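You operate a simulated robot arm through the tools that you are given. There is no shell and no other tool.

The job below is to be done with a simulated robot arm. You get a single attempt, and the scene is never put back.

## Task
Let the lift down: take the load off the red pin, draw it and lower the casing.
Fine: one stroke of the lift lever first; the pin ends on the lift ledge; the blue lever ends upright.

It is judged by the outcome, as a careful person would: the job done as asked, and still so three seconds after it is handed in. It fails if anything else is knocked over, pushed out of place, dropped, spilled or broken.

## Robot
A 7-joint arm with a three-finger gripper, fixed in place. Base frame: the origin is on the floor under the middle of its stand, x ahead of it, y to its left, z up. Units: m, degrees, N and s.
It reaches about 1.342 m from its shoulder. Its first joint turns from -166.0 to 166.0 degrees. Payload 2.69 kg.
Tool frame: the origin (TCP) lies between the finger pads and is the grasp point; the fingertips stand 0.03 m ahead of it; z points along the fingers, y is the line along which they close. The gripper opens to 0.128 m; its body begins 0.117 m behind the TCP.
Orientation is that of the tool frame in the base frame, as a unit quaternion [x, y, z, w]. With the fingers straight down and closing along the base's y, the tool's x points along the base's -x, its y along +y and its z along -z.

## Interface
- The arm moves only by the tool apply_moves. Its argument "deltas" is a list of rows, each a list of 7 numbers: the shift along the tool's x, y, z in units of 20 mm (1.0 is 20 mm), then the turn, a rotation vector about the tool's x, y, z in units of 6 degrees (1.0 is 6 degrees), then the closure, from 0 (fully open) to 1 (shut). In form: [[dx, dy, dz, ax, ay, az, fingers], ...]. A call has 1 to 20 rows; each row shifts and turns the commanded pose from where the row before left it, along the tool's axes as they then stand. A call with a number of a shift or a turn outside -1 to 1 is refused whole. A row lasts 0.2 s, in which the tool goes at most 0.05 m and 8.6 degrees; a call with a longer step from one row to the next is refused whole, and so is a gripper value outside its range. A pose out of reach is approached as far as the arm can. The call stops where the force on the tool passes 40 N (or 10 N more than at its start, if that is more) or the arm is blocked; 0.2 s more then pass. The fingers move at their own pace (about 0.127 m/s each) and stop on an object; they squeeze with about 26 N. The grip force told is the motor's: it shows also when the fingers shut on nothing. Time passes only in rows, and 0.2 s behind the last, so rows that do not move let the fingers close. It gives the time, the measured TCP pose, the force on the tool (base axes), the opening and the grip force at its end, in the units of the frame above (readings bear some noise), with the torque about the TCP (base axes, N m) and any sound that the robot's microphone picked up.
- Cameras (640 x 400 px; columns grow to the right, rows downward): "scene" is fixed at [0.2077, -0.6572, 1.1975]; the picture's right is [0.94, -0.35, 0.00], its down [-0.12, -0.33, -0.94] and it looks along [0.33, 0.88, -0.35] (base axes); focal length 338 px, centre (320, 200). "wrist" rides on the gripper at [0.058, 0.054, -0.131] in the tool frame; the picture's right is [-0.68, 0.74, 0.00], its down [-0.62, -0.57, -0.55] and it looks along [-0.40, -0.37, 0.84] (tool axes); focal length 234 px, centre (320, 200). There is no depth. A picture from a camera that has moved, and an enlarged one, comes with that camera's place and axes in the base frame and with its lens. The place of the scene camera against the robot may be out by one fixed shift of up to 0.018 m in any direction.
- camera(camera): a new picture of that camera. No time passes.
- slide_trunk(by): moves the trunk up (or, below 0, down) by that many m; the arm rides with it, the base frame stays. It gives what a move gives, with no picture.
- close_up(camera, box): a new picture of the part [left, top, right, bottom] of that camera's present view, enlarged. No time passes.
- finish_job(): hands the job in; it is judged then, once.

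Places have to be worked out from the pictures, the camera data and where the tool is seen. Open the gripper and draw the arm clear of the work before you hand the job in, unless the task says otherwise.

The tools are called after "Emit:" as a command line: name --pt "numbers of a row" for each row, then --argument value for the rest, lists and objects as JSON in quotes. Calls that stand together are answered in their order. apply_moves: Moves the arm, as the interface text tells. Its arguments: {"type":"object","properties":{"deltas":{"type":"array","items":{"type":"array","items":{"type":"number"}}}},"required":["deltas"]} The other tools are called the same way: slide_trunk (by) moves the trunk up or down; camera (camera) takes a picture; close_up (camera, box) takes an enlarged picture of a part of a camera's view; finish_job () hands the job in.

At the start:

```text
time: 0.0
position: [0.6591, 0.3785, 0.9151]
ee_rot: [0.0, 1.0, 0.0, 0.0]
contact_force: [0.1, 0.9, -0.6]
wrist_torque: [0.03, 0.02, -0.01]
opening: 0.1281
grip_force: 0.1
trunk travel left (down, up): [-0.15, 0.2]
```

scene: 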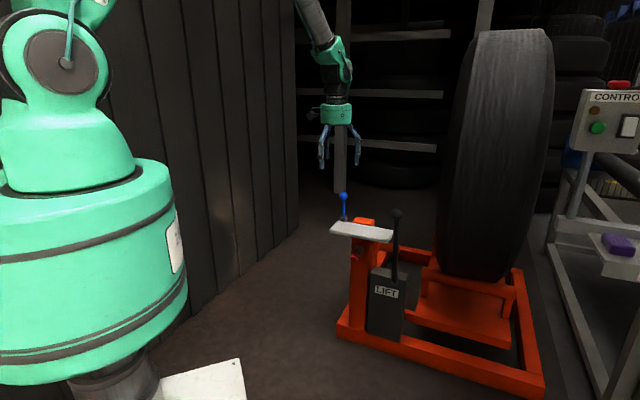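
wrist: 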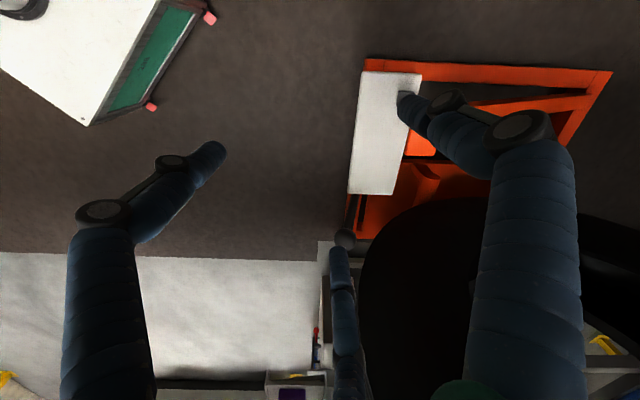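

I'll start by looking closer at the lift in the scene camera and the wrist camera, before moving anything.

Emit:
close_up --camera "scene" --box '[310, 170, 470, 350]'

Emit:
close_up --camera "wrist" --box '[300, 40, 640, 270]'

Emit:
close_up --camera "scene" --box '[320, 0, 640, 400]'

```text
2.22 times, centred on (390, 260) of scene
camera zoom: at [0.2077, -0.6572, 1.1975], right [0.94, -0.35, 0.0], down [-0.12, -0.33, -0.94], along [0.33, 0.88, -0.35], focal length 751 px, centre (164, 67)
```

zoom: 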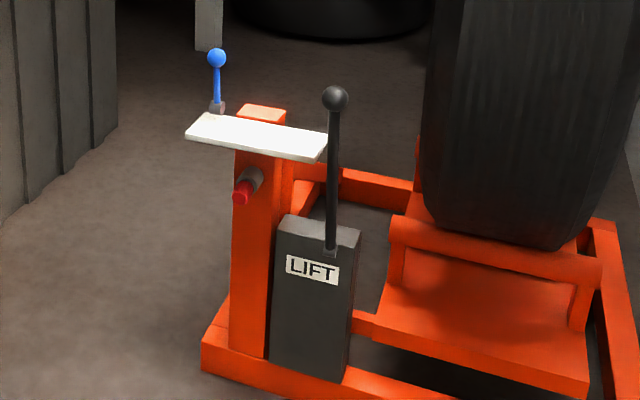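

```text
1.74 times, centred on (470, 155) of wrist
camera zoom: at [0.5996, 0.4324, 1.0457], right [0.68, 0.74, 0.0], down [0.62, -0.57, 0.55], along [0.4, -0.37, -0.84], focal length 407 px, centre (59, 278)
```

zoom: 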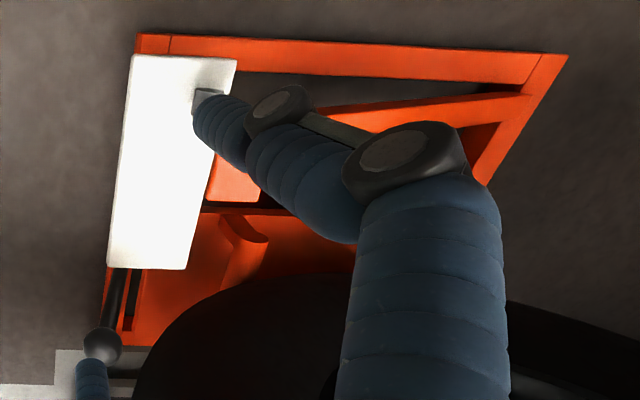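

```text
1.00 times, centred on (480, 200) of scene (not enlarged: the box is as wide or as high as the picture)
camera zoom: at [0.2077, -0.6572, 1.1975], right [0.94, -0.35, 0.0], down [-0.12, -0.33, -0.94], along [0.33, 0.88, -0.35], focal length 338 px, centre (160, 200)
```

zoom: 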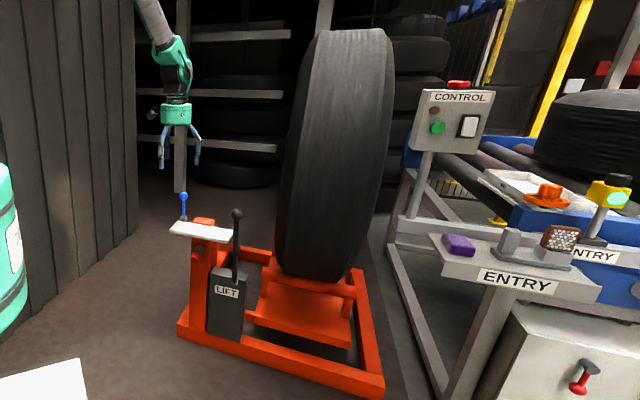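

The three-finger layout matters for the pin. I'll shut the gripper in free air, well above the lift, and look at how the fingers meet.

Emit:
apply_moves --pt "0 0 -1 0 0 0 1" --pt "0 0 -1 0 0 0 1" --pt "0 0 -1 0 0 0 1" --pt "0 0 -1 0 0 0 1" --pt "0 0 0 0 0 0 1"

Emit:
camera --camera "wrist"

Emit:
close_up --camera "scene" --box '[280, 30, 400, 200]'

```text
time: 1.2
position: [0.6596, 0.3796, 0.9954]
ee_rot: [0.0, 1.0, 0.0, 0.0]
contact_force: [-0.5, -0.7, 0.4]
wrist_torque: [0.02, -0.02, 0.01]
opening: 0.0023
grip_force: 26.0
trunk travel left (down, up): [-0.15, 0.2]
```

```text
taken
camera wrist: at [0.6, 0.4339, 1.1265], right [0.68, 0.74, 0.0], down [0.62, -0.56, 0.55], along [0.4, -0.37, -0.84], focal length 234 px, centre (320, 200)
```

wrist: 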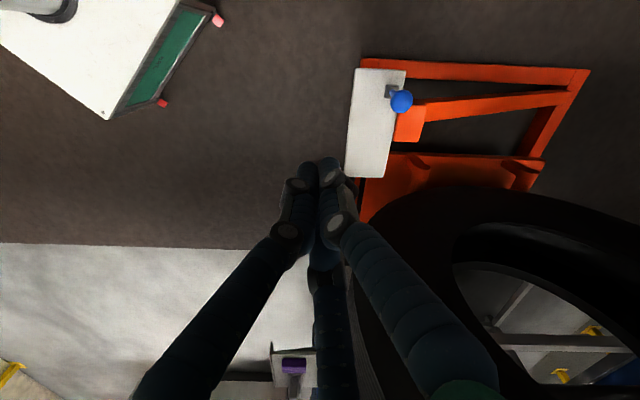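

```text
2.35 times, centred on (340, 115) of scene
camera zoom: at [0.2077, -0.6572, 1.1975], right [0.94, -0.35, 0.0], down [-0.12, -0.33, -0.94], along [0.33, 0.88, -0.35], focal length 795 px, centre (273, 400)
```

zoom: 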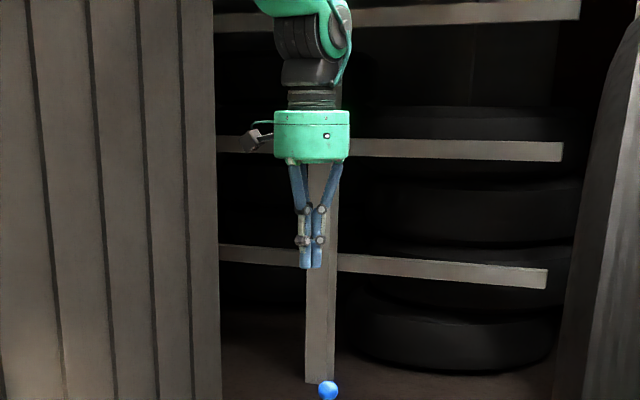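

The fingers meet at one centre, like a three-jaw chuck, so the pin can be gripped end-on. From both views I put the lift at about 45° yaw, its front facing the robot, with these places:

| Item | Position |
|---|---|
| Black ball | (0.84, 0.27, 0.735) |
| Blue ball | (0.73, 0.477, 0.753) |
| Pin tip | (0.77, 0.44, 0.49) |

I'll turn the tool level while high, then look from the front.

Emit:
apply_moves --pt "0 0 0 -1 -1 0 0" --pt "0 0 0 -1 -1 0 0" --pt "0 0 0 -1 -1 0 0" --pt "0 0 0 -1 -1 0 0" --pt "0 0 0 -1 -1 0 0" --pt "0 0 0 -1 -1 0 0" --pt "0 0 0 -1 -1 0 0" --pt "0 0 0 0 0 1 0" --pt "0 0 0 0 0 1 0" --pt "0 0 0 0 0 1 0" --pt "0 0 0 0 0 1 0" --pt "0 0 0 0 0 1 0" --pt "0 0 0 0 0 1 0" --pt "0 0 0 0 0 1 0" --pt "0 0 0 0 0 0.5 0"

Emit:
camera --camera "wrist"

Emit:
camera --camera "scene"

```text
time: 4.4
position: [0.6584, 0.379, 0.9938]
ee_rot: [0.332, 0.803, 0.458, 0.189]
contact_force: [0.3, 0.4, 0.3]
wrist_torque: [0.01, -0.01, 0.0]
opening: 0.1278
grip_force: 0.0
trunk travel left (down, up): [-0.15, 0.2]
```

```text
taken
camera wrist: at [0.5571, 0.36, 1.1071], right [0.74, -0.21, 0.63], down [-0.1, -0.97, -0.21], along [0.66, 0.09, -0.75], focal length 234 px, centre (320, 200)
```

wrist: 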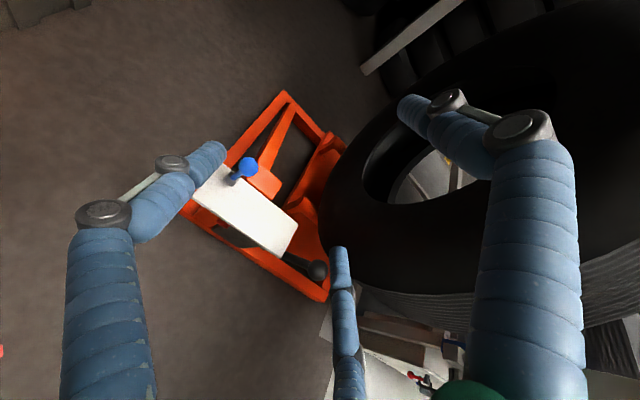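

```text
taken
```

scene: 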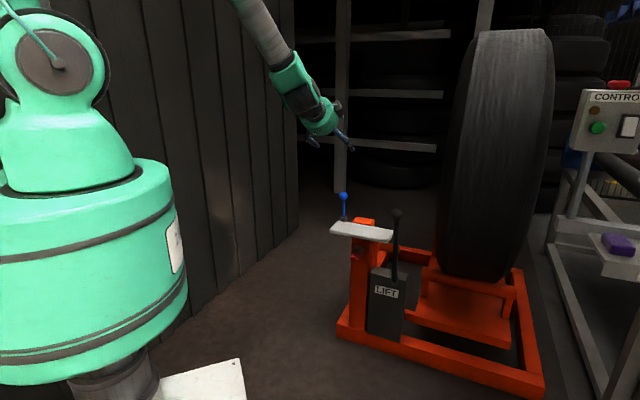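

The tool is tilted as planned, with its x along the ledge. I'll back off toward the robot and lower, for a front view of the pin and the lever.

Emit:
apply_moves --pt "0 -1 -0.16 0 0 0 0" --pt "0 -1 -0.16 0 0 0 0" --pt "0 -1 -0.16 0 0 0 0" --pt "0 -1 -0.16 0 0 0 0" --pt "0 -1 -0.16 0 0 0 0" --pt "0 -1 -0.16 0 0 0 0" --pt "0 -1 -0.16 0 0 0 0" --pt "0 -1 -0.16 0 0 0 0" --pt "0 -1 -0.16 0 0 0 0" --pt "0 -1 -0.16 0 0 0 0" --pt "0 -1 -0.16 0 0 0 0" --pt "0 -1 -0.16 0 0 0 0" --pt "0 -1 -0.16 0 0 0 0" --pt "0 -1 -0.16 0 0 0 0" --pt "0 -1 -0.16 0 0 0 0" --pt "0 -1 -0.16 0 0 0 0" --pt "0 -1 -0.16 0 0 0 0" --pt "0 -1 -0.16 0 0 0 0"

Emit:
camera --camera "wrist"

Emit:
camera --camera "scene"

```text
time: 8.2
position: [0.4958, 0.2133, 0.713]
ee_rot: [0.332, 0.803, 0.458, 0.189]
contact_force: [-0.2, 1.3, -0.2]
wrist_torque: [-0.04, 0.01, -0.03]
opening: 0.1279
grip_force: 0.1
trunk travel left (down, up): [-0.15, 0.2]
```

```text
taken
camera wrist: at [0.3934, 0.1948, 0.8263], right [0.74, -0.21, 0.63], down [-0.1, -0.97, -0.21], along [0.66, 0.09, -0.74], focal length 234 px, centre (320, 200)
```

wrist: 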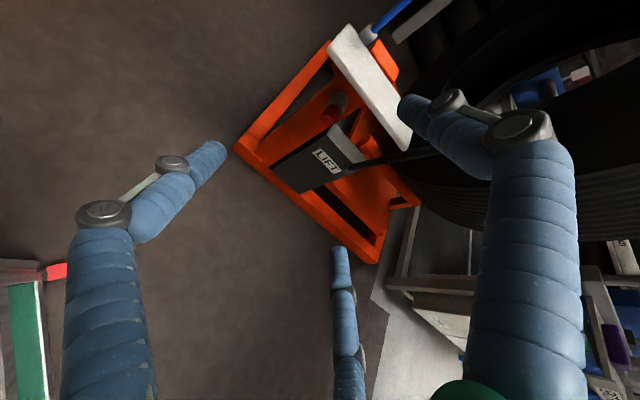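

```text
taken
```

scene: 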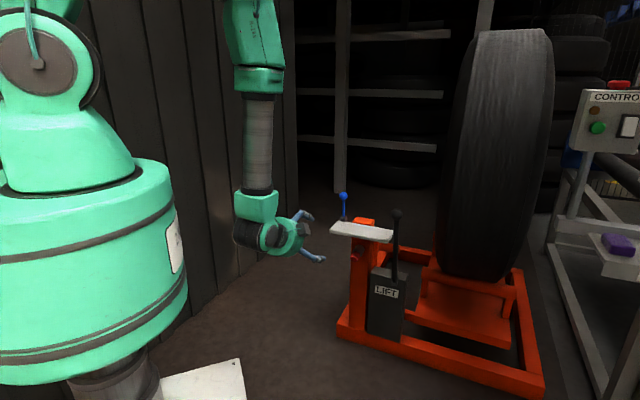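

From here the pin, collar and LIFT box are visible from the front. I'll enlarge that part.

Emit:
close_up --camera "wrist" --box '[230, 0, 450, 140]'

Emit:
close_up --camera "wrist" --box '[230, 100, 450, 240]'

```text
2.86 times, centred on (340, 70) of wrist
camera zoom: at [0.3934, 0.1948, 0.8263], right [0.74, -0.21, 0.63], down [-0.1, -0.97, -0.21], along [0.66, 0.09, -0.74], focal length 669 px, centre (263, 571)
```

zoom: 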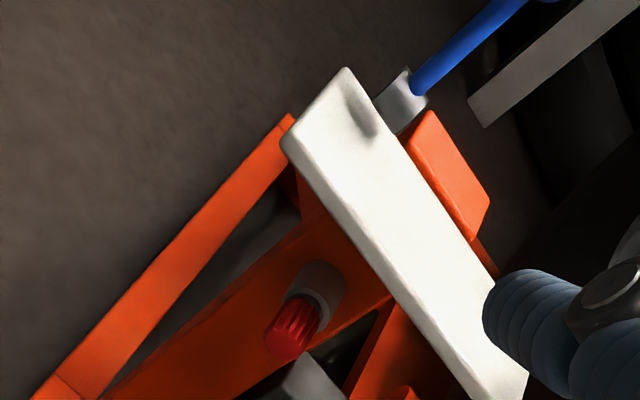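

```text
2.86 times, centred on (340, 170) of wrist
camera zoom: at [0.3934, 0.1948, 0.8263], right [0.74, -0.21, 0.63], down [-0.1, -0.97, -0.21], along [0.66, 0.09, -0.74], focal length 669 px, centre (263, 286)
```

zoom: 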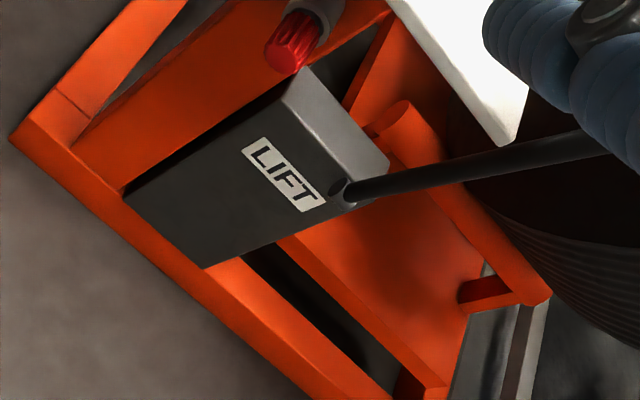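

The pin has a ridged red knob end in a grey collar on the post, facing the robot. The lift lever pivots at the upper front corner of the box, near (0.90, 0.33, 0.41), and leans forward. I'll go closer to see how that pivot turns.

Emit:
apply_moves --pt "-0.43 -0.4 0.9 0 0 0 0" --pt "-0.43 -0.4 0.9 0 0 0 0" --pt "-0.43 -0.4 0.9 0 0 0 0" --pt "-0.43 -0.4 0.9 0 0 0 0" --pt "-0.43 -0.4 0.9 0 0 0 0" --pt "-0.43 -0.4 0.9 0 0 0 0"

Emit:
camera --camera "wrist"

Emit:
close_up --camera "wrist" --box '[240, 60, 480, 220]'

Emit:
close_up --camera "scene" --box '[350, 200, 450, 320]'

```text
time: 9.6
position: [0.5803, 0.2263, 0.6171]
ee_rot: [0.332, 0.803, 0.458, 0.19]
contact_force: [-0.2, 0.8, 0.0]
wrist_torque: [-0.04, 0.0, 0.02]
opening: 0.1277
grip_force: 0.0
trunk travel left (down, up): [-0.15, 0.2]
```

```text
taken
camera wrist: at [0.4784, 0.2064, 0.7307], right [0.74, -0.21, 0.63], down [-0.1, -0.97, -0.21], along [0.66, 0.09, -0.74], focal length 234 px, centre (320, 200)
```

wrist: 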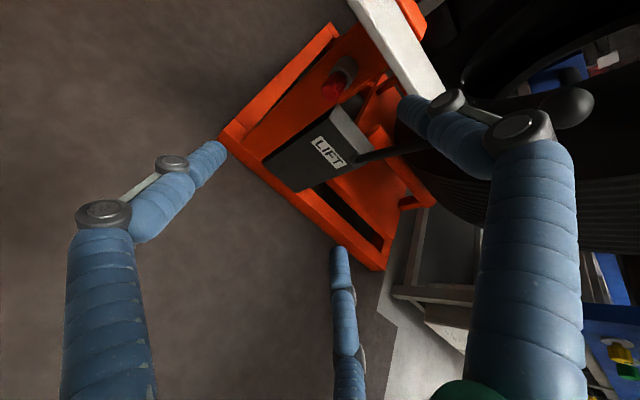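

```text
2.50 times, centred on (360, 140) of wrist
camera zoom: at [0.4784, 0.2064, 0.7307], right [0.74, -0.21, 0.63], down [-0.1, -0.97, -0.21], along [0.66, 0.09, -0.74], focal length 585 px, centre (220, 350)
```

zoom: 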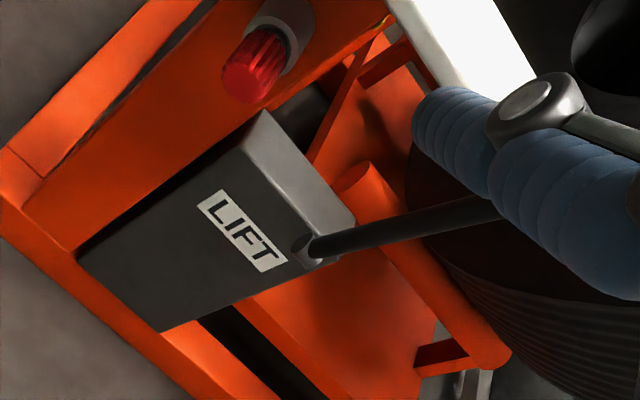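

```text
3.33 times, centred on (400, 260) of scene
camera zoom: at [0.2077, -0.6572, 1.1975], right [0.94, -0.35, 0.0], down [-0.12, -0.33, -0.94], along [0.33, 0.88, -0.35], focal length 1126 px, centre (53, 0)
```

zoom: 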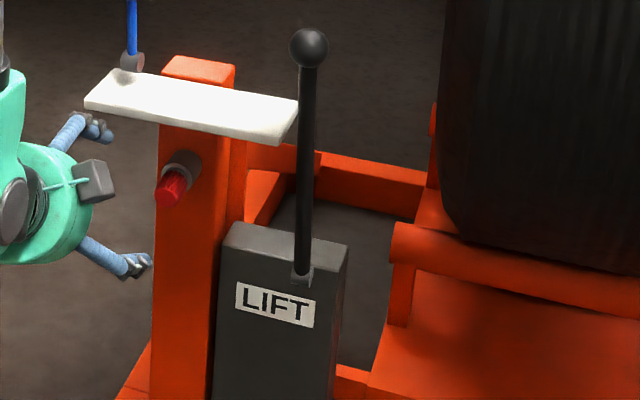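

The lever's hub is a cylinder lying along the ledge direction, so the lever swings toward or away from the robot. It now leans about 14° toward the robot with its ball at (0.842, 0.270, 0.735). I'll tip the tool to 45° down and bring the open fingers 12 cm short of the ball.

Emit:
apply_moves --pt "0 0 0 1 0 0 0" --pt "0 0 0 1 0 0 0" --pt "0 0 0 0.5 0 0 0" --pt "-0.644 0.988 -0.223 0 0 0 0" --pt "-0.644 0.988 -0.223 0 0 0 0" --pt "-0.644 0.988 -0.223 0 0 0 0" --pt "-0.644 0.988 -0.223 0 0 0 0" --pt "-0.644 0.988 -0.223 0 0 0 0" --pt "-0.644 0.988 -0.223 0 0 0 0" --pt "-0.644 0.988 -0.223 0 0 0 0" --pt "-0.644 0.988 -0.223 0 0 0 0" --pt "-0.644 0.988 -0.223 0 0 0 0" --pt "-0.644 0.988 -0.223 0 0 0 0" --pt "-0.644 0.988 -0.223 0 0 0 0" --pt "-0.644 0.988 -0.223 0 0 0 0"

Emit:
camera --camera "wrist"

Emit:
camera --camera "scene"

```text
time: 12.8
position: [0.7822, 0.2104, 0.8213]
ee_rot: [0.354, 0.855, 0.35, 0.144]
contact_force: [-0.4, -0.4, 0.4]
wrist_torque: [0.0, -0.01, -0.02]
opening: 0.128
grip_force: 0.0
trunk travel left (down, up): [-0.15, 0.2]
```

```text
taken
camera wrist: at [0.7022, 0.2141, 0.9522], right [0.85, -0.11, 0.51], down [-0.12, -0.99, 0.0], along [0.51, -0.06, -0.86], focal length 234 px, centre (320, 200)
```

wrist: 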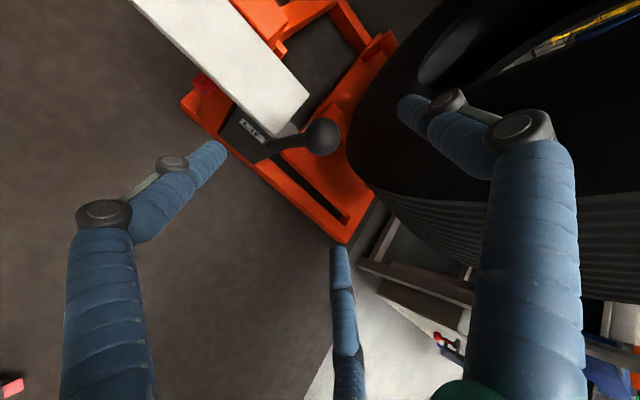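

```text
taken
```

scene: 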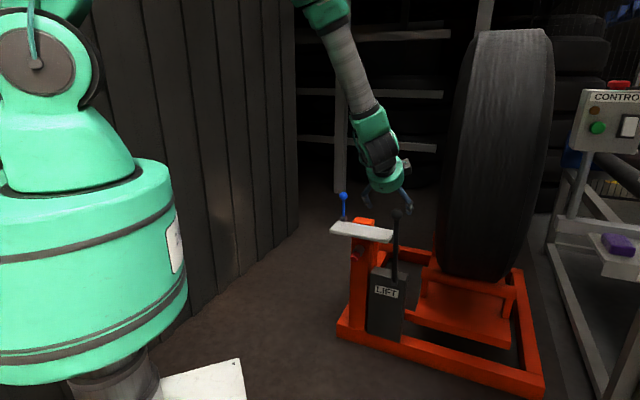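

The ball lies straight along the tool axis, 0.12 m ahead. I'll advance with the fingers open, then look again before closing.

Emit:
apply_moves --pt "0 0 1 0 0 0 0" --pt "0 0 1 0 0 0 0" --pt "0 0 1 0 0 0 0" --pt "0 0 1 0 0 0 0" --pt "-0.04 -0.04 1 0 0 0 0" --pt "-0.04 -0.03 0.98 0 0 0 0"

Emit:
camera --camera "wrist"

Emit:
close_up --camera "scene" --box '[340, 140, 460, 240]'

```text
time: 14.2
position: [0.8417, 0.2657, 0.7345]
ee_rot: [0.355, 0.855, 0.349, 0.144]
contact_force: [-0.1, 0.2, -0.3]
wrist_torque: [-0.01, -0.04, -0.02]
opening: 0.1277
grip_force: 0.0
trunk travel left (down, up): [-0.15, 0.2]
```

```text
taken
camera wrist: at [0.7619, 0.2707, 0.8668], right [0.85, -0.11, 0.52], down [-0.12, -0.99, 0.0], along [0.51, -0.06, -0.86], focal length 234 px, centre (320, 200)
```

wrist: 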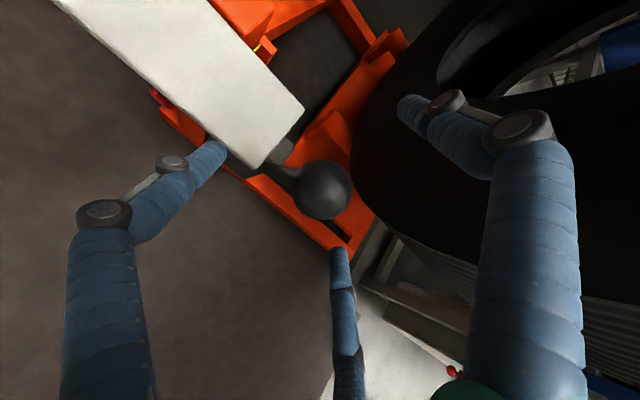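

```text
4.00 times, centred on (400, 190) of scene
camera zoom: at [0.2077, -0.6572, 1.1975], right [0.94, -0.35, 0.0], down [-0.12, -0.33, -0.94], along [0.33, 0.88, -0.35], focal length 1351 px, centre (0, 240)
```

zoom: 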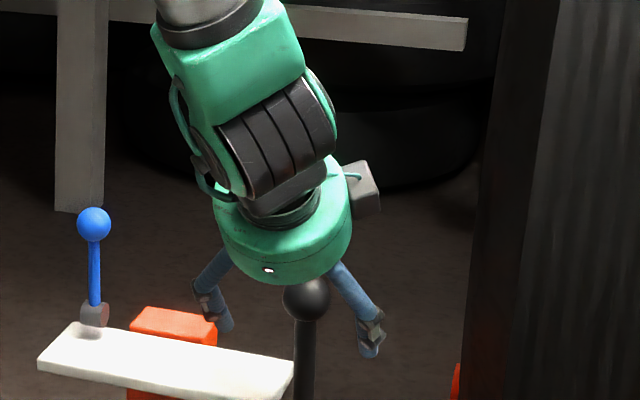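

The ball sits centred between the three fingers with no contact. I'll close on it.

Emit:
apply_moves --pt "0 0 0 0 0 0 1" --pt "0 0 0 0 0 0 1" --pt "0 0 0 0 0 0 1" --pt "0 0 0 0 0 0 1"

Emit:
camera --camera "wrist"

```text
time: 15.2
position: [0.8432, 0.2643, 0.7351]
ee_rot: [0.355, 0.855, 0.348, 0.145]
contact_force: [16.5, -30.5, -9.3]
wrist_torque: [-0.25, -0.01, -0.53]
opening: 0.0399
grip_force: 44.8
trunk travel left (down, up): [-0.15, 0.2]
```

```text
taken
camera wrist: at [0.7633, 0.2686, 0.8661], right [0.85, -0.11, 0.51], down [-0.12, -0.99, 0.0], along [0.51, -0.06, -0.86], focal length 234 px, centre (320, 200)
```

wrist: 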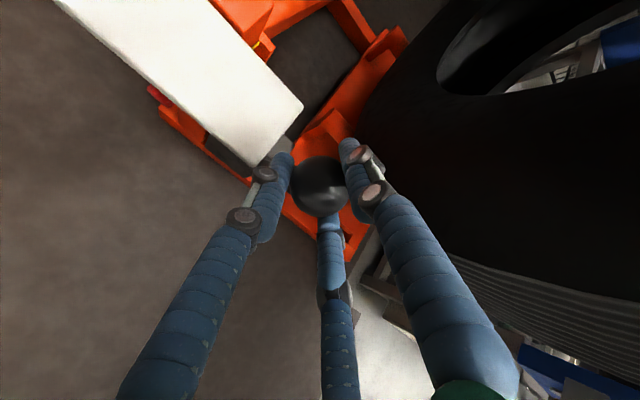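

The grip took the ball (opening 40 mm), but a sideways force of about 33 N along the ledge direction shows I'm a few mm off centre. I'll ease the tool that way to relieve it.

Emit:
apply_moves --pt "-0.1 0 0 0 0 0 1" --pt "-0.1 0 0 0 0 0 1"

```text
time: 15.8
position: [0.8415, 0.2633, 0.7349]
ee_rot: [0.354, 0.856, 0.349, 0.143]
contact_force: [-2.8, -23.9, -3.0]
wrist_torque: [-0.15, 0.25, -0.09]
opening: 0.0399
grip_force: 44.6
trunk travel left (down, up): [-0.15, 0.2]
```

Sideways force dropped to about 15 N, with about 19 N now pushing the tool toward the robot. I'll ease a few more mm both ways and re-read.

Emit:
apply_moves --pt "-0.1 -0.05 -0.05 0 0 0 1" --pt "-0.03 -0.05 -0.05 0 0 0 1"

```text
time: 16.4
position: [0.8419, 0.2631, 0.7343]
ee_rot: [0.352, 0.857, 0.349, 0.143]
contact_force: [-13.7, 19.9, -10.7]
wrist_torque: [0.78, -0.23, 0.39]
opening: 0.0397
grip_force: 45.1
trunk travel left (down, up): [-0.15, 0.2]
```

The side force swung to −24 N, so the arm is stiff, about 15 N per mm. I'll back off 1.6 mm sideways to settle near zero.

Emit:
apply_moves --pt "0.08 0 0 0 0 0 1" --pt "0 0 0 0 0 0 1"

```text
time: 17.0
position: [0.8432, 0.2628, 0.735]
ee_rot: [0.354, 0.856, 0.347, 0.143]
contact_force: [-14.5, 23.1, -17.5]
wrist_torque: [0.4, -0.01, 0.35]
opening: 0.04
grip_force: 45.2
trunk travel left (down, up): [-0.15, 0.2]
```

The side force didn't settle, so the firm grip is fighting the lever's hinge. I'll loosen to a cage slightly wider than the ball, which can still push or pull it without side load.

Emit:
apply_moves --pt "0 0 0 0 0 0 0.62" --pt "0 0 0 0 0 0 0.62" --pt "0 0 0 0 0 0 0.62"

Emit:
camera --camera "wrist"

Emit:
close_up --camera "wrist" --box '[240, 120, 420, 240]'

```text
time: 17.8
position: [0.8434, 0.2619, 0.7376]
ee_rot: [0.355, 0.855, 0.349, 0.144]
contact_force: [0.1, -0.6, 0.7]
wrist_torque: [-0.01, 0.01, -0.03]
opening: 0.0485
grip_force: 0.1
trunk travel left (down, up): [-0.15, 0.2]
```

```text
taken
camera wrist: at [0.7644, 0.2654, 0.8685], right [0.85, -0.11, 0.52], down [-0.12, -0.99, 0.0], along [0.51, -0.06, -0.86], focal length 234 px, centre (320, 200)
```

wrist: 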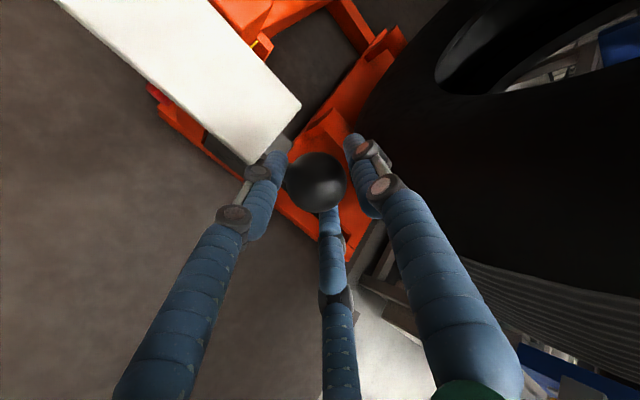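

```text
3.33 times, centred on (330, 180) of wrist
camera zoom: at [0.7644, 0.2654, 0.8685], right [0.85, -0.11, 0.52], down [-0.12, -0.99, 0.0], along [0.51, -0.06, -0.86], focal length 781 px, centre (287, 267)
```

zoom: 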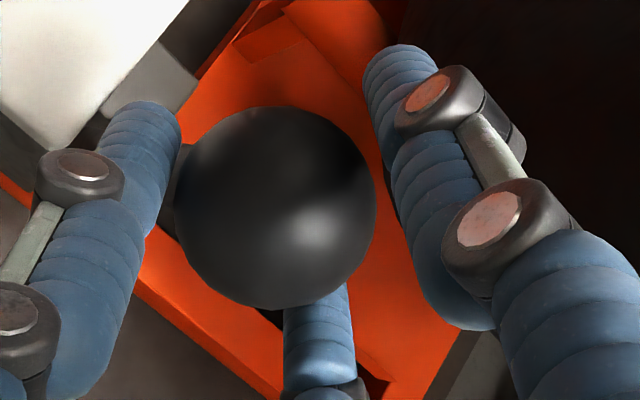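

In the loose cage the force is zero and the ball is still enclosed. I'll test the hinge gently by pulling about 20 mm toward the robot along the lever's arc.

Emit:
apply_moves --pt "0.1 -0.4 -0.3 0 0 0 0.64" --pt "0.05 -0.43 -0.27 0 0 0 0.64" --pt "0 0 0 0 0 0 0.64"

Emit:
close_up --camera "wrist" --box '[240, 120, 420, 240]'

Emit:
close_up --camera "scene" --box '[340, 140, 460, 290]'

```text
time: 18.6
position: [0.8267, 0.2499, 0.7337]
ee_rot: [0.354, 0.855, 0.35, 0.144]
contact_force: [0.7, 0.3, 0.4]
wrist_torque: [0.0, 0.0, 0.02]
opening: 0.0458
grip_force: 0.0
trunk travel left (down, up): [-0.15, 0.2]
```

```text
3.33 times, centred on (330, 180) of wrist
camera zoom: at [0.7473, 0.2547, 0.8649], right [0.85, -0.11, 0.52], down [-0.12, -0.99, 0.0], along [0.51, -0.06, -0.86], focal length 781 px, centre (287, 267)
```

zoom: 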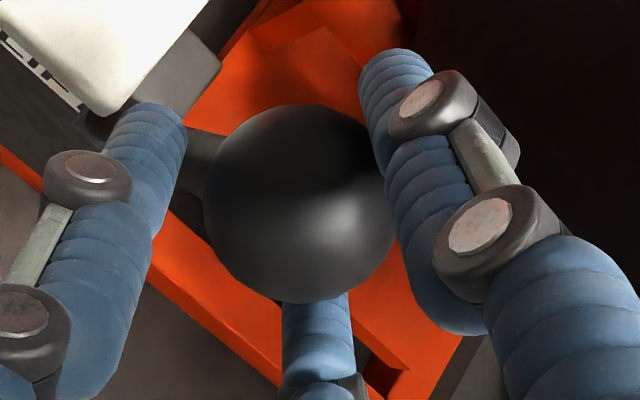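

```text
2.67 times, centred on (400, 215) of scene
camera zoom: at [0.2077, -0.6572, 1.1975], right [0.94, -0.35, 0.0], down [-0.12, -0.33, -0.94], along [0.33, 0.88, -0.35], focal length 901 px, centre (107, 160)
```

zoom: 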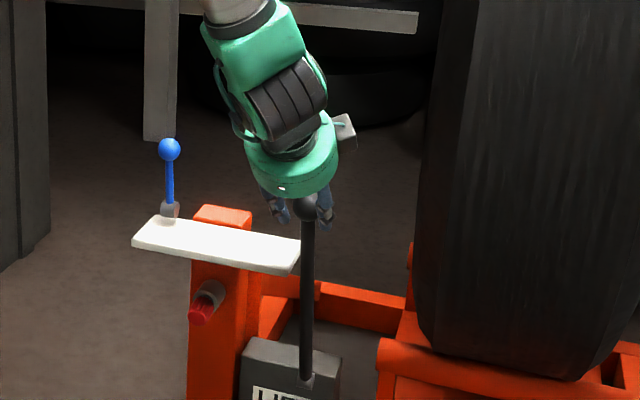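

The ball followed the pull at nearly no force, so the lever does swing toward the robot. I'll carry on along the arc in 3° steps and watch force and sound.

Emit:
apply_moves --pt "0 -0.79 -0.38 0 0 0 0.64" --pt "0 -0.81 -0.34 0 0 0 0.64" --pt "0 -0.83 -0.3 0 0 0 0.64" --pt "0 -0.84 -0.255 0 0 0 0.64" --pt "0 0 0 0 0 0 0.64"

Emit:
close_up --camera "wrist" --box '[240, 120, 420, 240]'

Emit:
camera --camera "scene"

```text
time: 19.8
position: [0.7807, 0.202, 0.7068]
ee_rot: [0.354, 0.855, 0.35, 0.145]
contact_force: [0.3, 0.6, -0.1]
wrist_torque: [0.01, 0.01, -0.03]
opening: 0.0462
grip_force: 0.1
trunk travel left (down, up): [-0.15, 0.2]
```

```text
3.33 times, centred on (330, 180) of wrist
camera zoom: at [0.7009, 0.2067, 0.8377], right [0.85, -0.11, 0.52], down [-0.12, -0.99, 0.0], along [0.51, -0.06, -0.86], focal length 781 px, centre (287, 267)
```

zoom: 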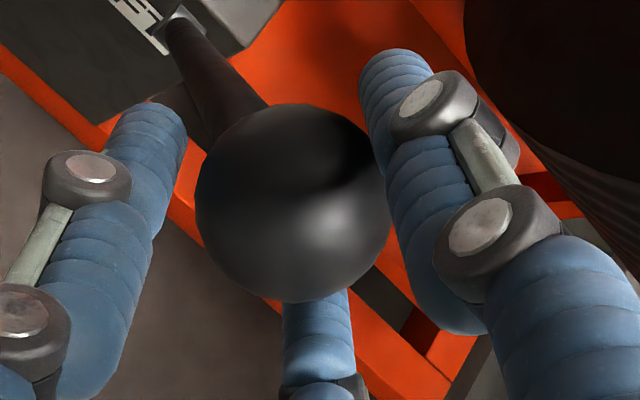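

```text
taken
```

scene: 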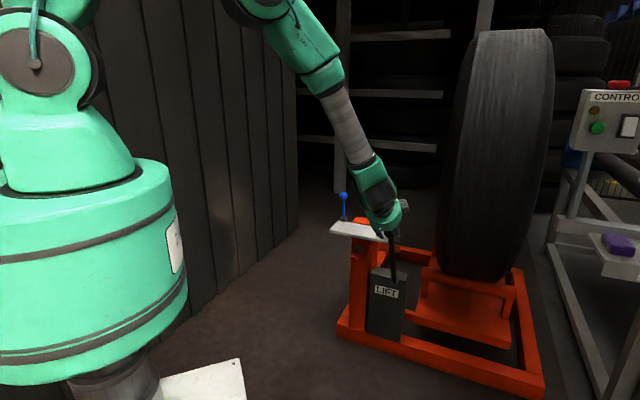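

The lever is following freely at about 28°, with no sound yet. I'll continue the stroke.

Emit:
apply_moves --pt "0 -0.85 -0.21 0 0 0 0.64" --pt "0 -0.86 -0.17 0 0 0 0.64" --pt "0 -0.87 -0.12 0 0 0 0.64" --pt "0 -0.87 -0.076 0 0 0 0.64" --pt "0 -0.88 -0.03 0 0 0 0.64" --pt "0 -0.88 0.015 0 0 0 0.64" --pt "0 0 0 0 0 0 0.64"

Emit:
close_up --camera "wrist" --box '[240, 120, 420, 240]'

Emit:
camera --camera "scene"

```text
time: 21.4
position: [0.7226, 0.1431, 0.6407]
ee_rot: [0.354, 0.856, 0.349, 0.145]
contact_force: [-0.1, 0.3, -0.3]
wrist_torque: [-0.01, -0.01, 0.01]
opening: 0.0461
grip_force: 0.3
trunk travel left (down, up): [-0.15, 0.2]
```

```text
3.33 times, centred on (330, 180) of wrist
camera zoom: at [0.6434, 0.1476, 0.7725], right [0.85, -0.11, 0.52], down [-0.12, -0.99, 0.0], along [0.51, -0.06, -0.86], focal length 781 px, centre (287, 267)
```

zoom: 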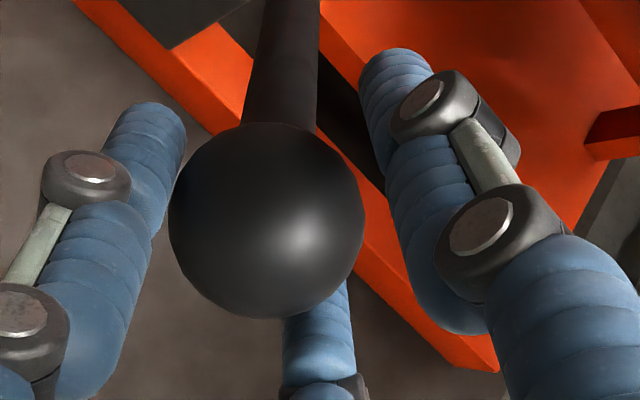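

```text
taken
```

scene: 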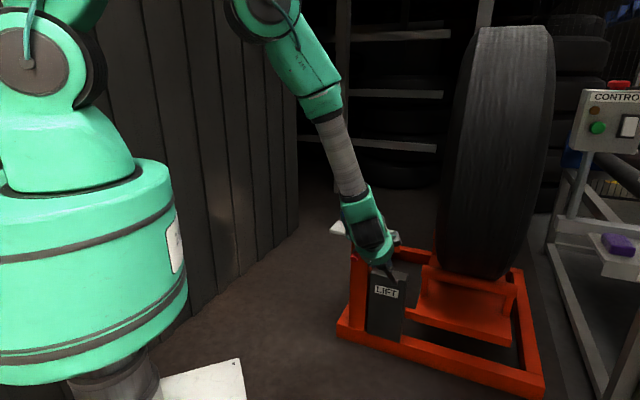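

The lever is at about 46°, still free, and the casing looks slightly higher in the scene. I'll check the casing's top and bottom edges closely before going on.

Emit:
close_up --camera "scene" --box '[420, 10, 570, 110]'

Emit:
close_up --camera "scene" --box '[330, 220, 550, 400]'

```text
4.00 times, centred on (495, 60) of scene
camera zoom: at [0.2077, -0.6572, 1.1975], right [0.94, -0.35, 0.0], down [-0.12, -0.33, -0.94], along [0.33, 0.88, -0.35], focal length 1351 px, centre (-380, 760)
```

zoom: 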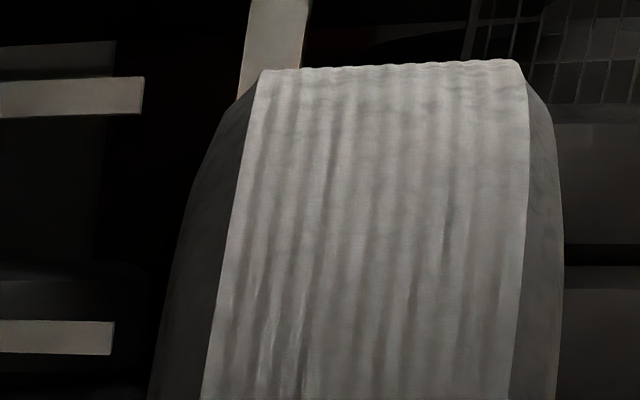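

```text
2.22 times, centred on (440, 310) of scene
camera zoom: at [0.2077, -0.6572, 1.1975], right [0.94, -0.35, 0.0], down [-0.12, -0.33, -0.94], along [0.33, 0.88, -0.35], focal length 751 px, centre (53, -44)
```

zoom: 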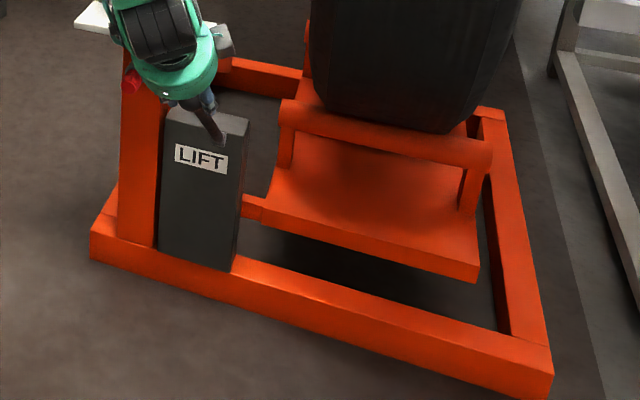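

The casing's top edge has risen from about row 30 to 26, so the stroke is lifting it. I'll continue gently to find the end of the stroke.

Emit:
apply_moves --pt "0 -0.87 0.06 0 0 0 0.64" --pt "0 -0.87 0.11 0 0 0 0.64" --pt "0 0 0 0 0 0 0.64"

Emit:
close_up --camera "wrist" --box '[240, 120, 420, 240]'

Emit:
close_up --camera "scene" --box '[420, 10, 570, 110]'

```text
time: 22.0
position: [0.7208, 0.1326, 0.626]
ee_rot: [0.35, 0.853, 0.355, 0.152]
contact_force: [15.2, 9.3, 12.6]
wrist_torque: [0.2, 0.04, -0.08]
opening: 0.0596
grip_force: 10.1
trunk travel left (down, up): [-0.15, 0.2]
stopped in row 3: the force on the tool passed its limit at 43 N (the readings are from after the stop); the commanded pose is now the measured one
```

```text
3.33 times, centred on (330, 180) of wrist
camera zoom: at [0.6386, 0.1355, 0.7563], right [0.84, -0.11, 0.53], down [-0.12, -0.99, -0.01], along [0.53, -0.05, -0.85], focal length 781 px, centre (287, 267)
```

zoom: 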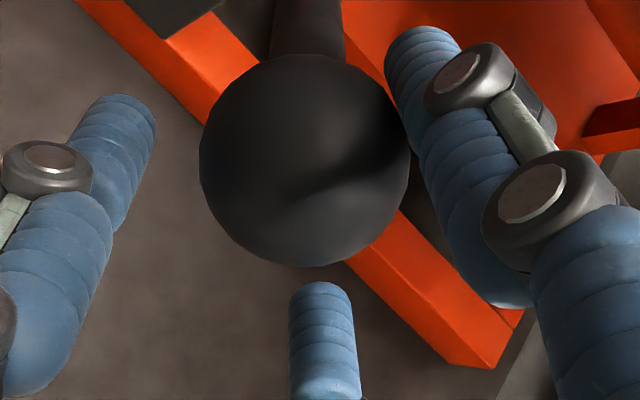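

```text
4.00 times, centred on (495, 60) of scene
camera zoom: at [0.2077, -0.6572, 1.1975], right [0.94, -0.35, 0.0], down [-0.12, -0.33, -0.94], along [0.33, 0.88, -0.35], focal length 1351 px, centre (-380, 760)
```

zoom: 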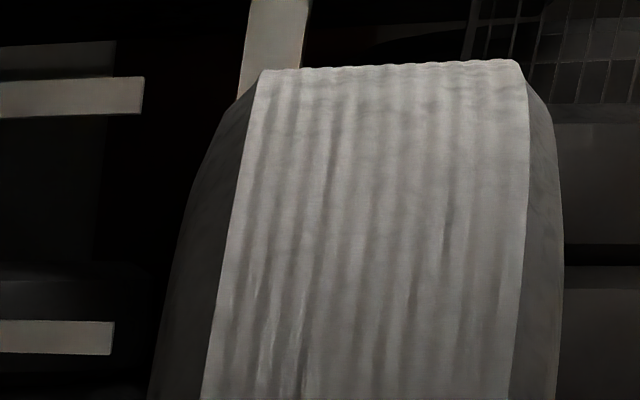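

The lever met its end stop at about 49° forward, with a brief 43 N, and the casing holds at the raised height. That is the full stroke. Now I'll recentre the cage, relieve the force, and start taking the lever back up along the same arc.

Emit:
apply_moves --pt "0.25 0.2 0.1 0 0 0 0.58" --pt "0.2 0.2 0.1 0 0 0 0.58" --pt "0 0 0 0 0 0 0.6"

Emit:
close_up --camera "wrist" --box '[240, 120, 420, 240]'

```text
time: 22.8
position: [0.7124, 0.1455, 0.6247]
ee_rot: [0.35, 0.855, 0.353, 0.148]
contact_force: [-0.7, 7.7, 6.0]
wrist_torque: [-0.05, -0.14, 0.22]
opening: 0.0567
grip_force: 4.7
trunk travel left (down, up): [-0.15, 0.2]
```

```text
3.33 times, centred on (330, 180) of wrist
camera zoom: at [0.6319, 0.1485, 0.7547], right [0.85, -0.1, 0.52], down [-0.12, -0.99, -0.01], along [0.52, -0.05, -0.85], focal length 781 px, centre (287, 267)
```

zoom: 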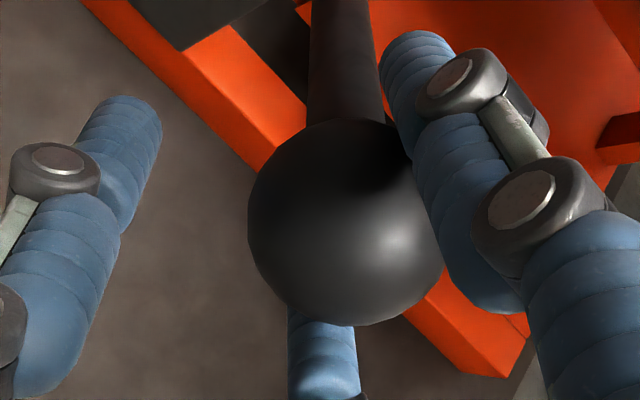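

The ball is now against the thumb and the bottom finger, about 11 mm off in tool y. I'll shift to centre it and then start back up.

Emit:
apply_moves --pt "-0.2 0.5 0.0 0 0 0 0.58" --pt "0 0 0 0 0 0 0.6" --pt "0 0.87 -0.06 0 0 0 0.6" --pt "0 0.88 -0.015 0 0 0 0.6" --pt "0 0 0 0 0 0 0.6"

Emit:
close_up --camera "wrist" --box '[240, 120, 420, 240]'

```text
time: 24.0
position: [0.738, 0.1614, 0.6579]
ee_rot: [0.352, 0.854, 0.353, 0.149]
contact_force: [1.6, -1.9, -0.2]
wrist_torque: [-0.03, -0.06, 0.0]
opening: 0.0534
grip_force: 1.2
trunk travel left (down, up): [-0.15, 0.2]
```

```text
3.33 times, centred on (330, 180) of wrist
camera zoom: at [0.6572, 0.1659, 0.7886], right [0.84, -0.11, 0.52], down [-0.12, -0.99, -0.01], along [0.52, -0.05, -0.85], focal length 781 px, centre (287, 267)
```

zoom: 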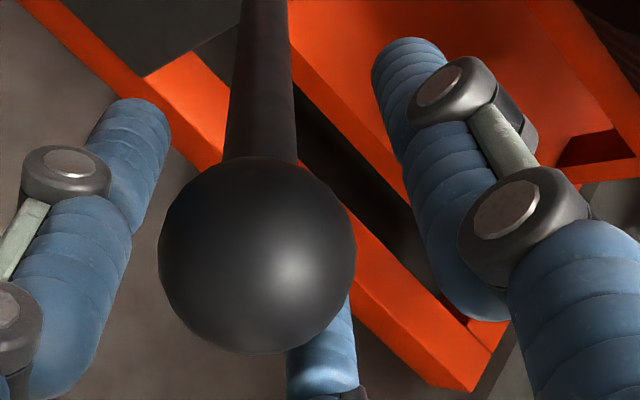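

The lower fingers now push the ball back up cleanly at low force. I'll continue along the arc toward where the lever started.

Emit:
apply_moves --pt "0 0.88 0.03 0 0 0 0.62" --pt "0 0.87 0.076 0 0 0 0.62" --pt "0 0.87 0.12 0 0 0 0.62" --pt "0 0.86 0.17 0 0 0 0.62" --pt "0 0.85 0.21 0 0 0 0.62" --pt "0 0 0 0 0 0 0.62"

Emit:
close_up --camera "wrist" --box '[240, 120, 420, 240]'

```text
time: 25.4
position: [0.7882, 0.2134, 0.7104]
ee_rot: [0.349, 0.855, 0.353, 0.149]
contact_force: [4.7, -5.2, 0.1]
wrist_torque: [-0.1, -0.01, 0.01]
opening: 0.0527
grip_force: 3.0
trunk travel left (down, up): [-0.15, 0.2]
```

```text
3.33 times, centred on (330, 180) of wrist
camera zoom: at [0.7074, 0.2161, 0.841], right [0.85, -0.11, 0.52], down [-0.12, -0.99, -0.01], along [0.52, -0.05, -0.85], focal length 781 px, centre (287, 267)
```

zoom: 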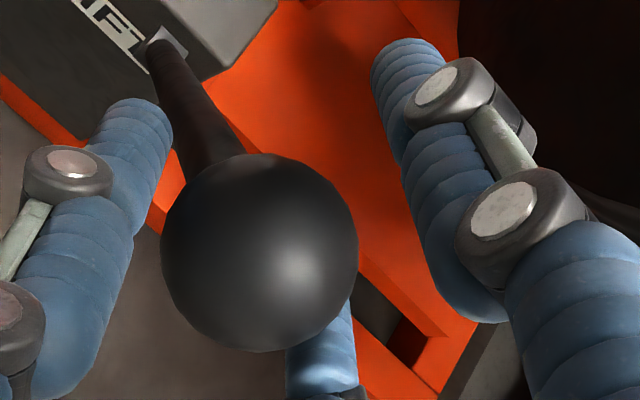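

Lever back to about 30°. Continuing the last part of the return.

Emit:
apply_moves --pt "-0.04 0.84 0.255 0 0 0 0.6" --pt "-0.04 0.83 0.3 0 0 0 0.6" --pt "-0.03 0.81 0.34 0 0 0 0.6" --pt "0 0.79 0.38 0 0 0 0.6" --pt "0 0.77 0.43 0 0 0 0.6" --pt "0 0 0 0 0 0 0.6"

Emit:
close_up --camera "wrist" --box '[240, 120, 420, 240]'

Emit:
camera --camera "scene"

```text
time: 26.8
position: [0.8478, 0.269, 0.7435]
ee_rot: [0.351, 0.855, 0.352, 0.148]
contact_force: [-1.2, -1.1, -0.3]
wrist_torque: [0.04, -0.05, 0.01]
opening: 0.0514
grip_force: 0.1
trunk travel left (down, up): [-0.15, 0.2]
```

```text
3.33 times, centred on (330, 180) of wrist
camera zoom: at [0.7674, 0.2724, 0.874], right [0.85, -0.11, 0.52], down [-0.12, -0.99, -0.01], along [0.52, -0.05, -0.85], focal length 781 px, centre (287, 267)
```

zoom: 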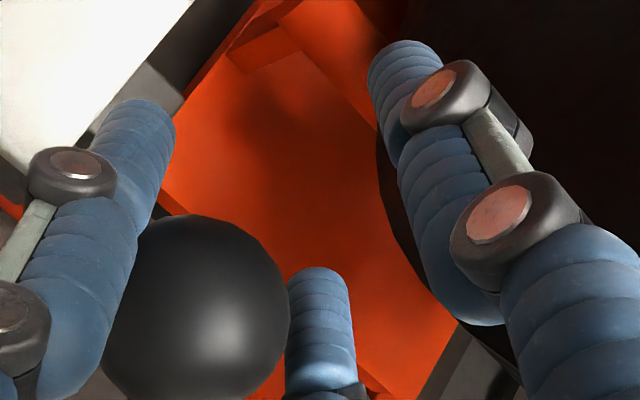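

```text
taken
```

scene: 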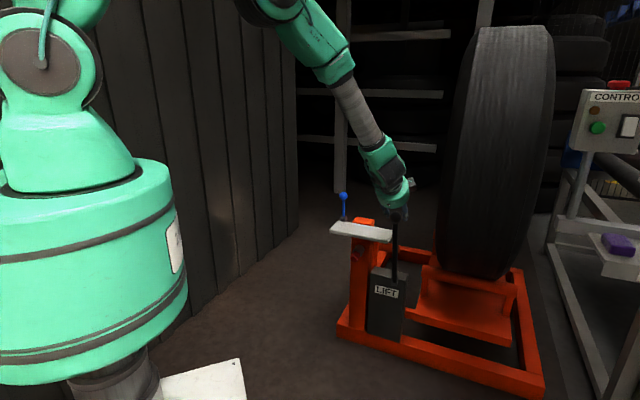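

The lever is back at about 16° with its ball resting against the lower fingers. I'll nudge it the last few mm to its starting lean, then open the fingers.

Emit:
apply_moves --pt "0 0.4 0.2 0 0 0 0.6" --pt "0 0.2 0.1 0 0 0 0.6" --pt "0 0 0 0 0 0 0.5" --pt "0 0 0 0 0 0 0.3" --pt "0 0 0 0 0 0 0" --pt "0 0 0 0 0 0 0"

Emit:
camera --camera "wrist"

Emit:
close_up --camera "scene" --box '[340, 170, 460, 290]'

```text
time: 28.2
position: [0.8567, 0.2776, 0.7478]
ee_rot: [0.351, 0.854, 0.353, 0.148]
contact_force: [0.2, 0.1, -0.3]
wrist_torque: [0.0, -0.04, 0.03]
opening: 0.1278
grip_force: 0.2
trunk travel left (down, up): [-0.15, 0.2]
```

```text
taken
camera wrist: at [0.7757, 0.281, 0.8783], right [0.84, -0.11, 0.52], down [-0.12, -0.99, -0.01], along [0.52, -0.05, -0.85], focal length 234 px, centre (320, 200)
```

wrist: 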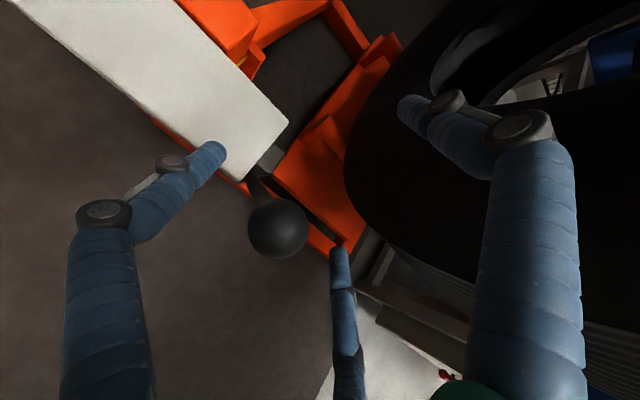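

```text
3.33 times, centred on (400, 230) of scene
camera zoom: at [0.2077, -0.6572, 1.1975], right [0.94, -0.35, 0.0], down [-0.12, -0.33, -0.94], along [0.33, 0.88, -0.35], focal length 1126 px, centre (53, 100)
```

zoom: 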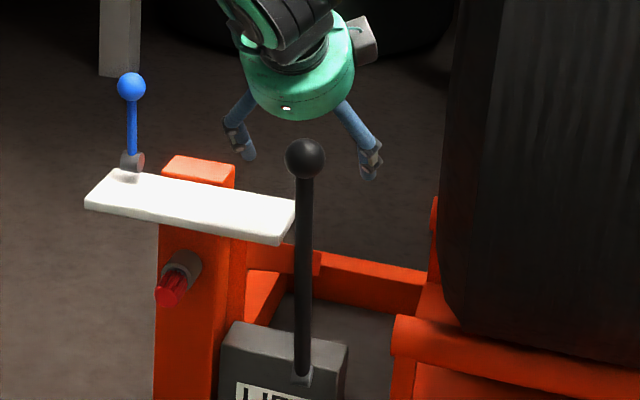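

The ball settled at about 16.5°, 3 px lower in the scene than at the start. I'll recentre, cage it more tightly and carry it back the last 1.5 cm so the lever rests where it began.

Emit:
apply_moves --pt "0.09 -0.85 -0.28 0 0 0 0" --pt "0.09 -0.85 -0.28 0 0 0 0" --pt "0 0 0 0 0 0 0.5" --pt "0 0 0 0 0 0 0.67" --pt "0 0 0 0 0 0 0.67"

Emit:
close_up --camera "wrist" --box '[240, 120, 420, 240]'

```text
time: 29.4
position: [0.8308, 0.2576, 0.732]
ee_rot: [0.351, 0.854, 0.353, 0.148]
contact_force: [2.9, -4.2, 0.2]
wrist_torque: [-0.02, 0.2, 0.15]
opening: 0.0439
grip_force: 37.4
trunk travel left (down, up): [-0.15, 0.2]
```

```text
3.33 times, centred on (330, 180) of wrist
camera zoom: at [0.7505, 0.2613, 0.862], right [0.84, -0.11, 0.52], down [-0.12, -0.99, -0.01], along [0.52, -0.05, -0.85], focal length 781 px, centre (287, 267)
```

zoom: 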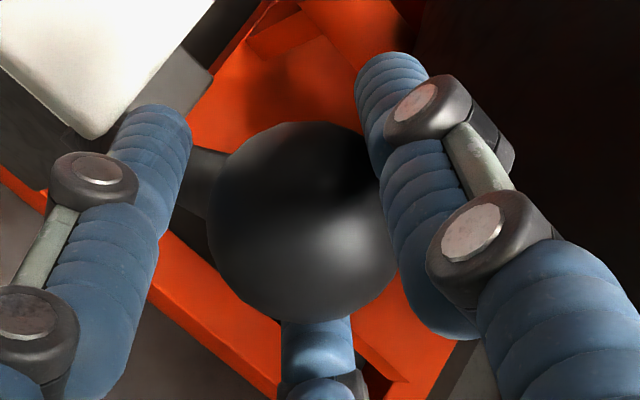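

The ball is snugly caged with low side force. I'll carry it the last 15 mm back along the arc.

Emit:
apply_moves --pt "0 0.3 0.17 0 0 0 0.67" --pt "0 0.3 0.17 0 0 0 0.67" --pt "0 0.15 0.08 0 0 0 0.67" --pt "0 0 0 0 0 0 0.67"

Emit:
close_up --camera "wrist" --box '[240, 120, 420, 240]'

Emit:
close_up --camera "scene" --box '[340, 170, 460, 290]'

```text
time: 30.4
position: [0.8411, 0.2684, 0.7358]
ee_rot: [0.353, 0.854, 0.353, 0.148]
contact_force: [0.3, -11.6, -7.0]
wrist_torque: [0.01, 0.13, -0.12]
opening: 0.0504
grip_force: 5.7
trunk travel left (down, up): [-0.15, 0.2]
```

```text
3.33 times, centred on (330, 180) of wrist
camera zoom: at [0.7611, 0.2727, 0.8654], right [0.85, -0.11, 0.52], down [-0.12, -0.99, -0.01], along [0.52, -0.05, -0.85], focal length 781 px, centre (287, 267)
```

zoom: 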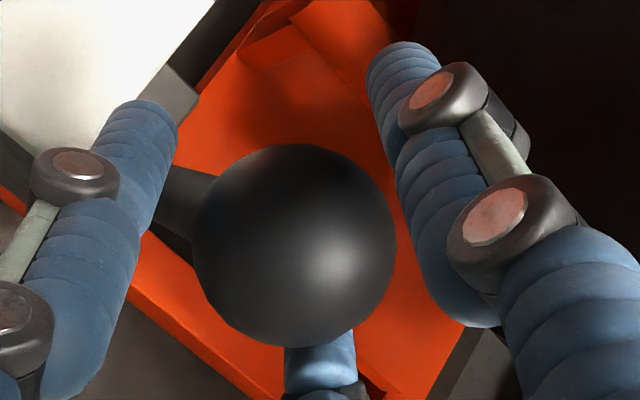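

```text
3.33 times, centred on (400, 230) of scene
camera zoom: at [0.2077, -0.6572, 1.1975], right [0.94, -0.35, 0.0], down [-0.12, -0.33, -0.94], along [0.33, 0.88, -0.35], focal length 1126 px, centre (53, 100)
```

zoom: 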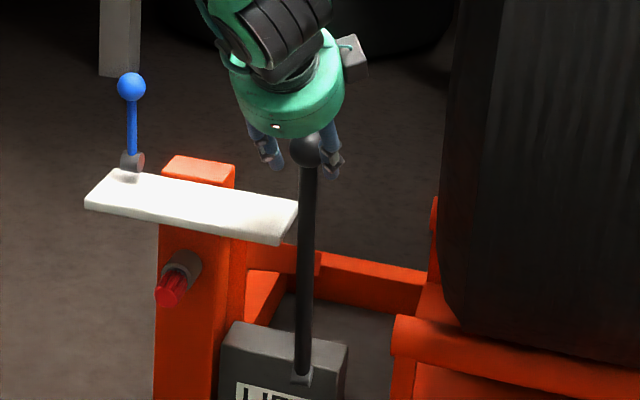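

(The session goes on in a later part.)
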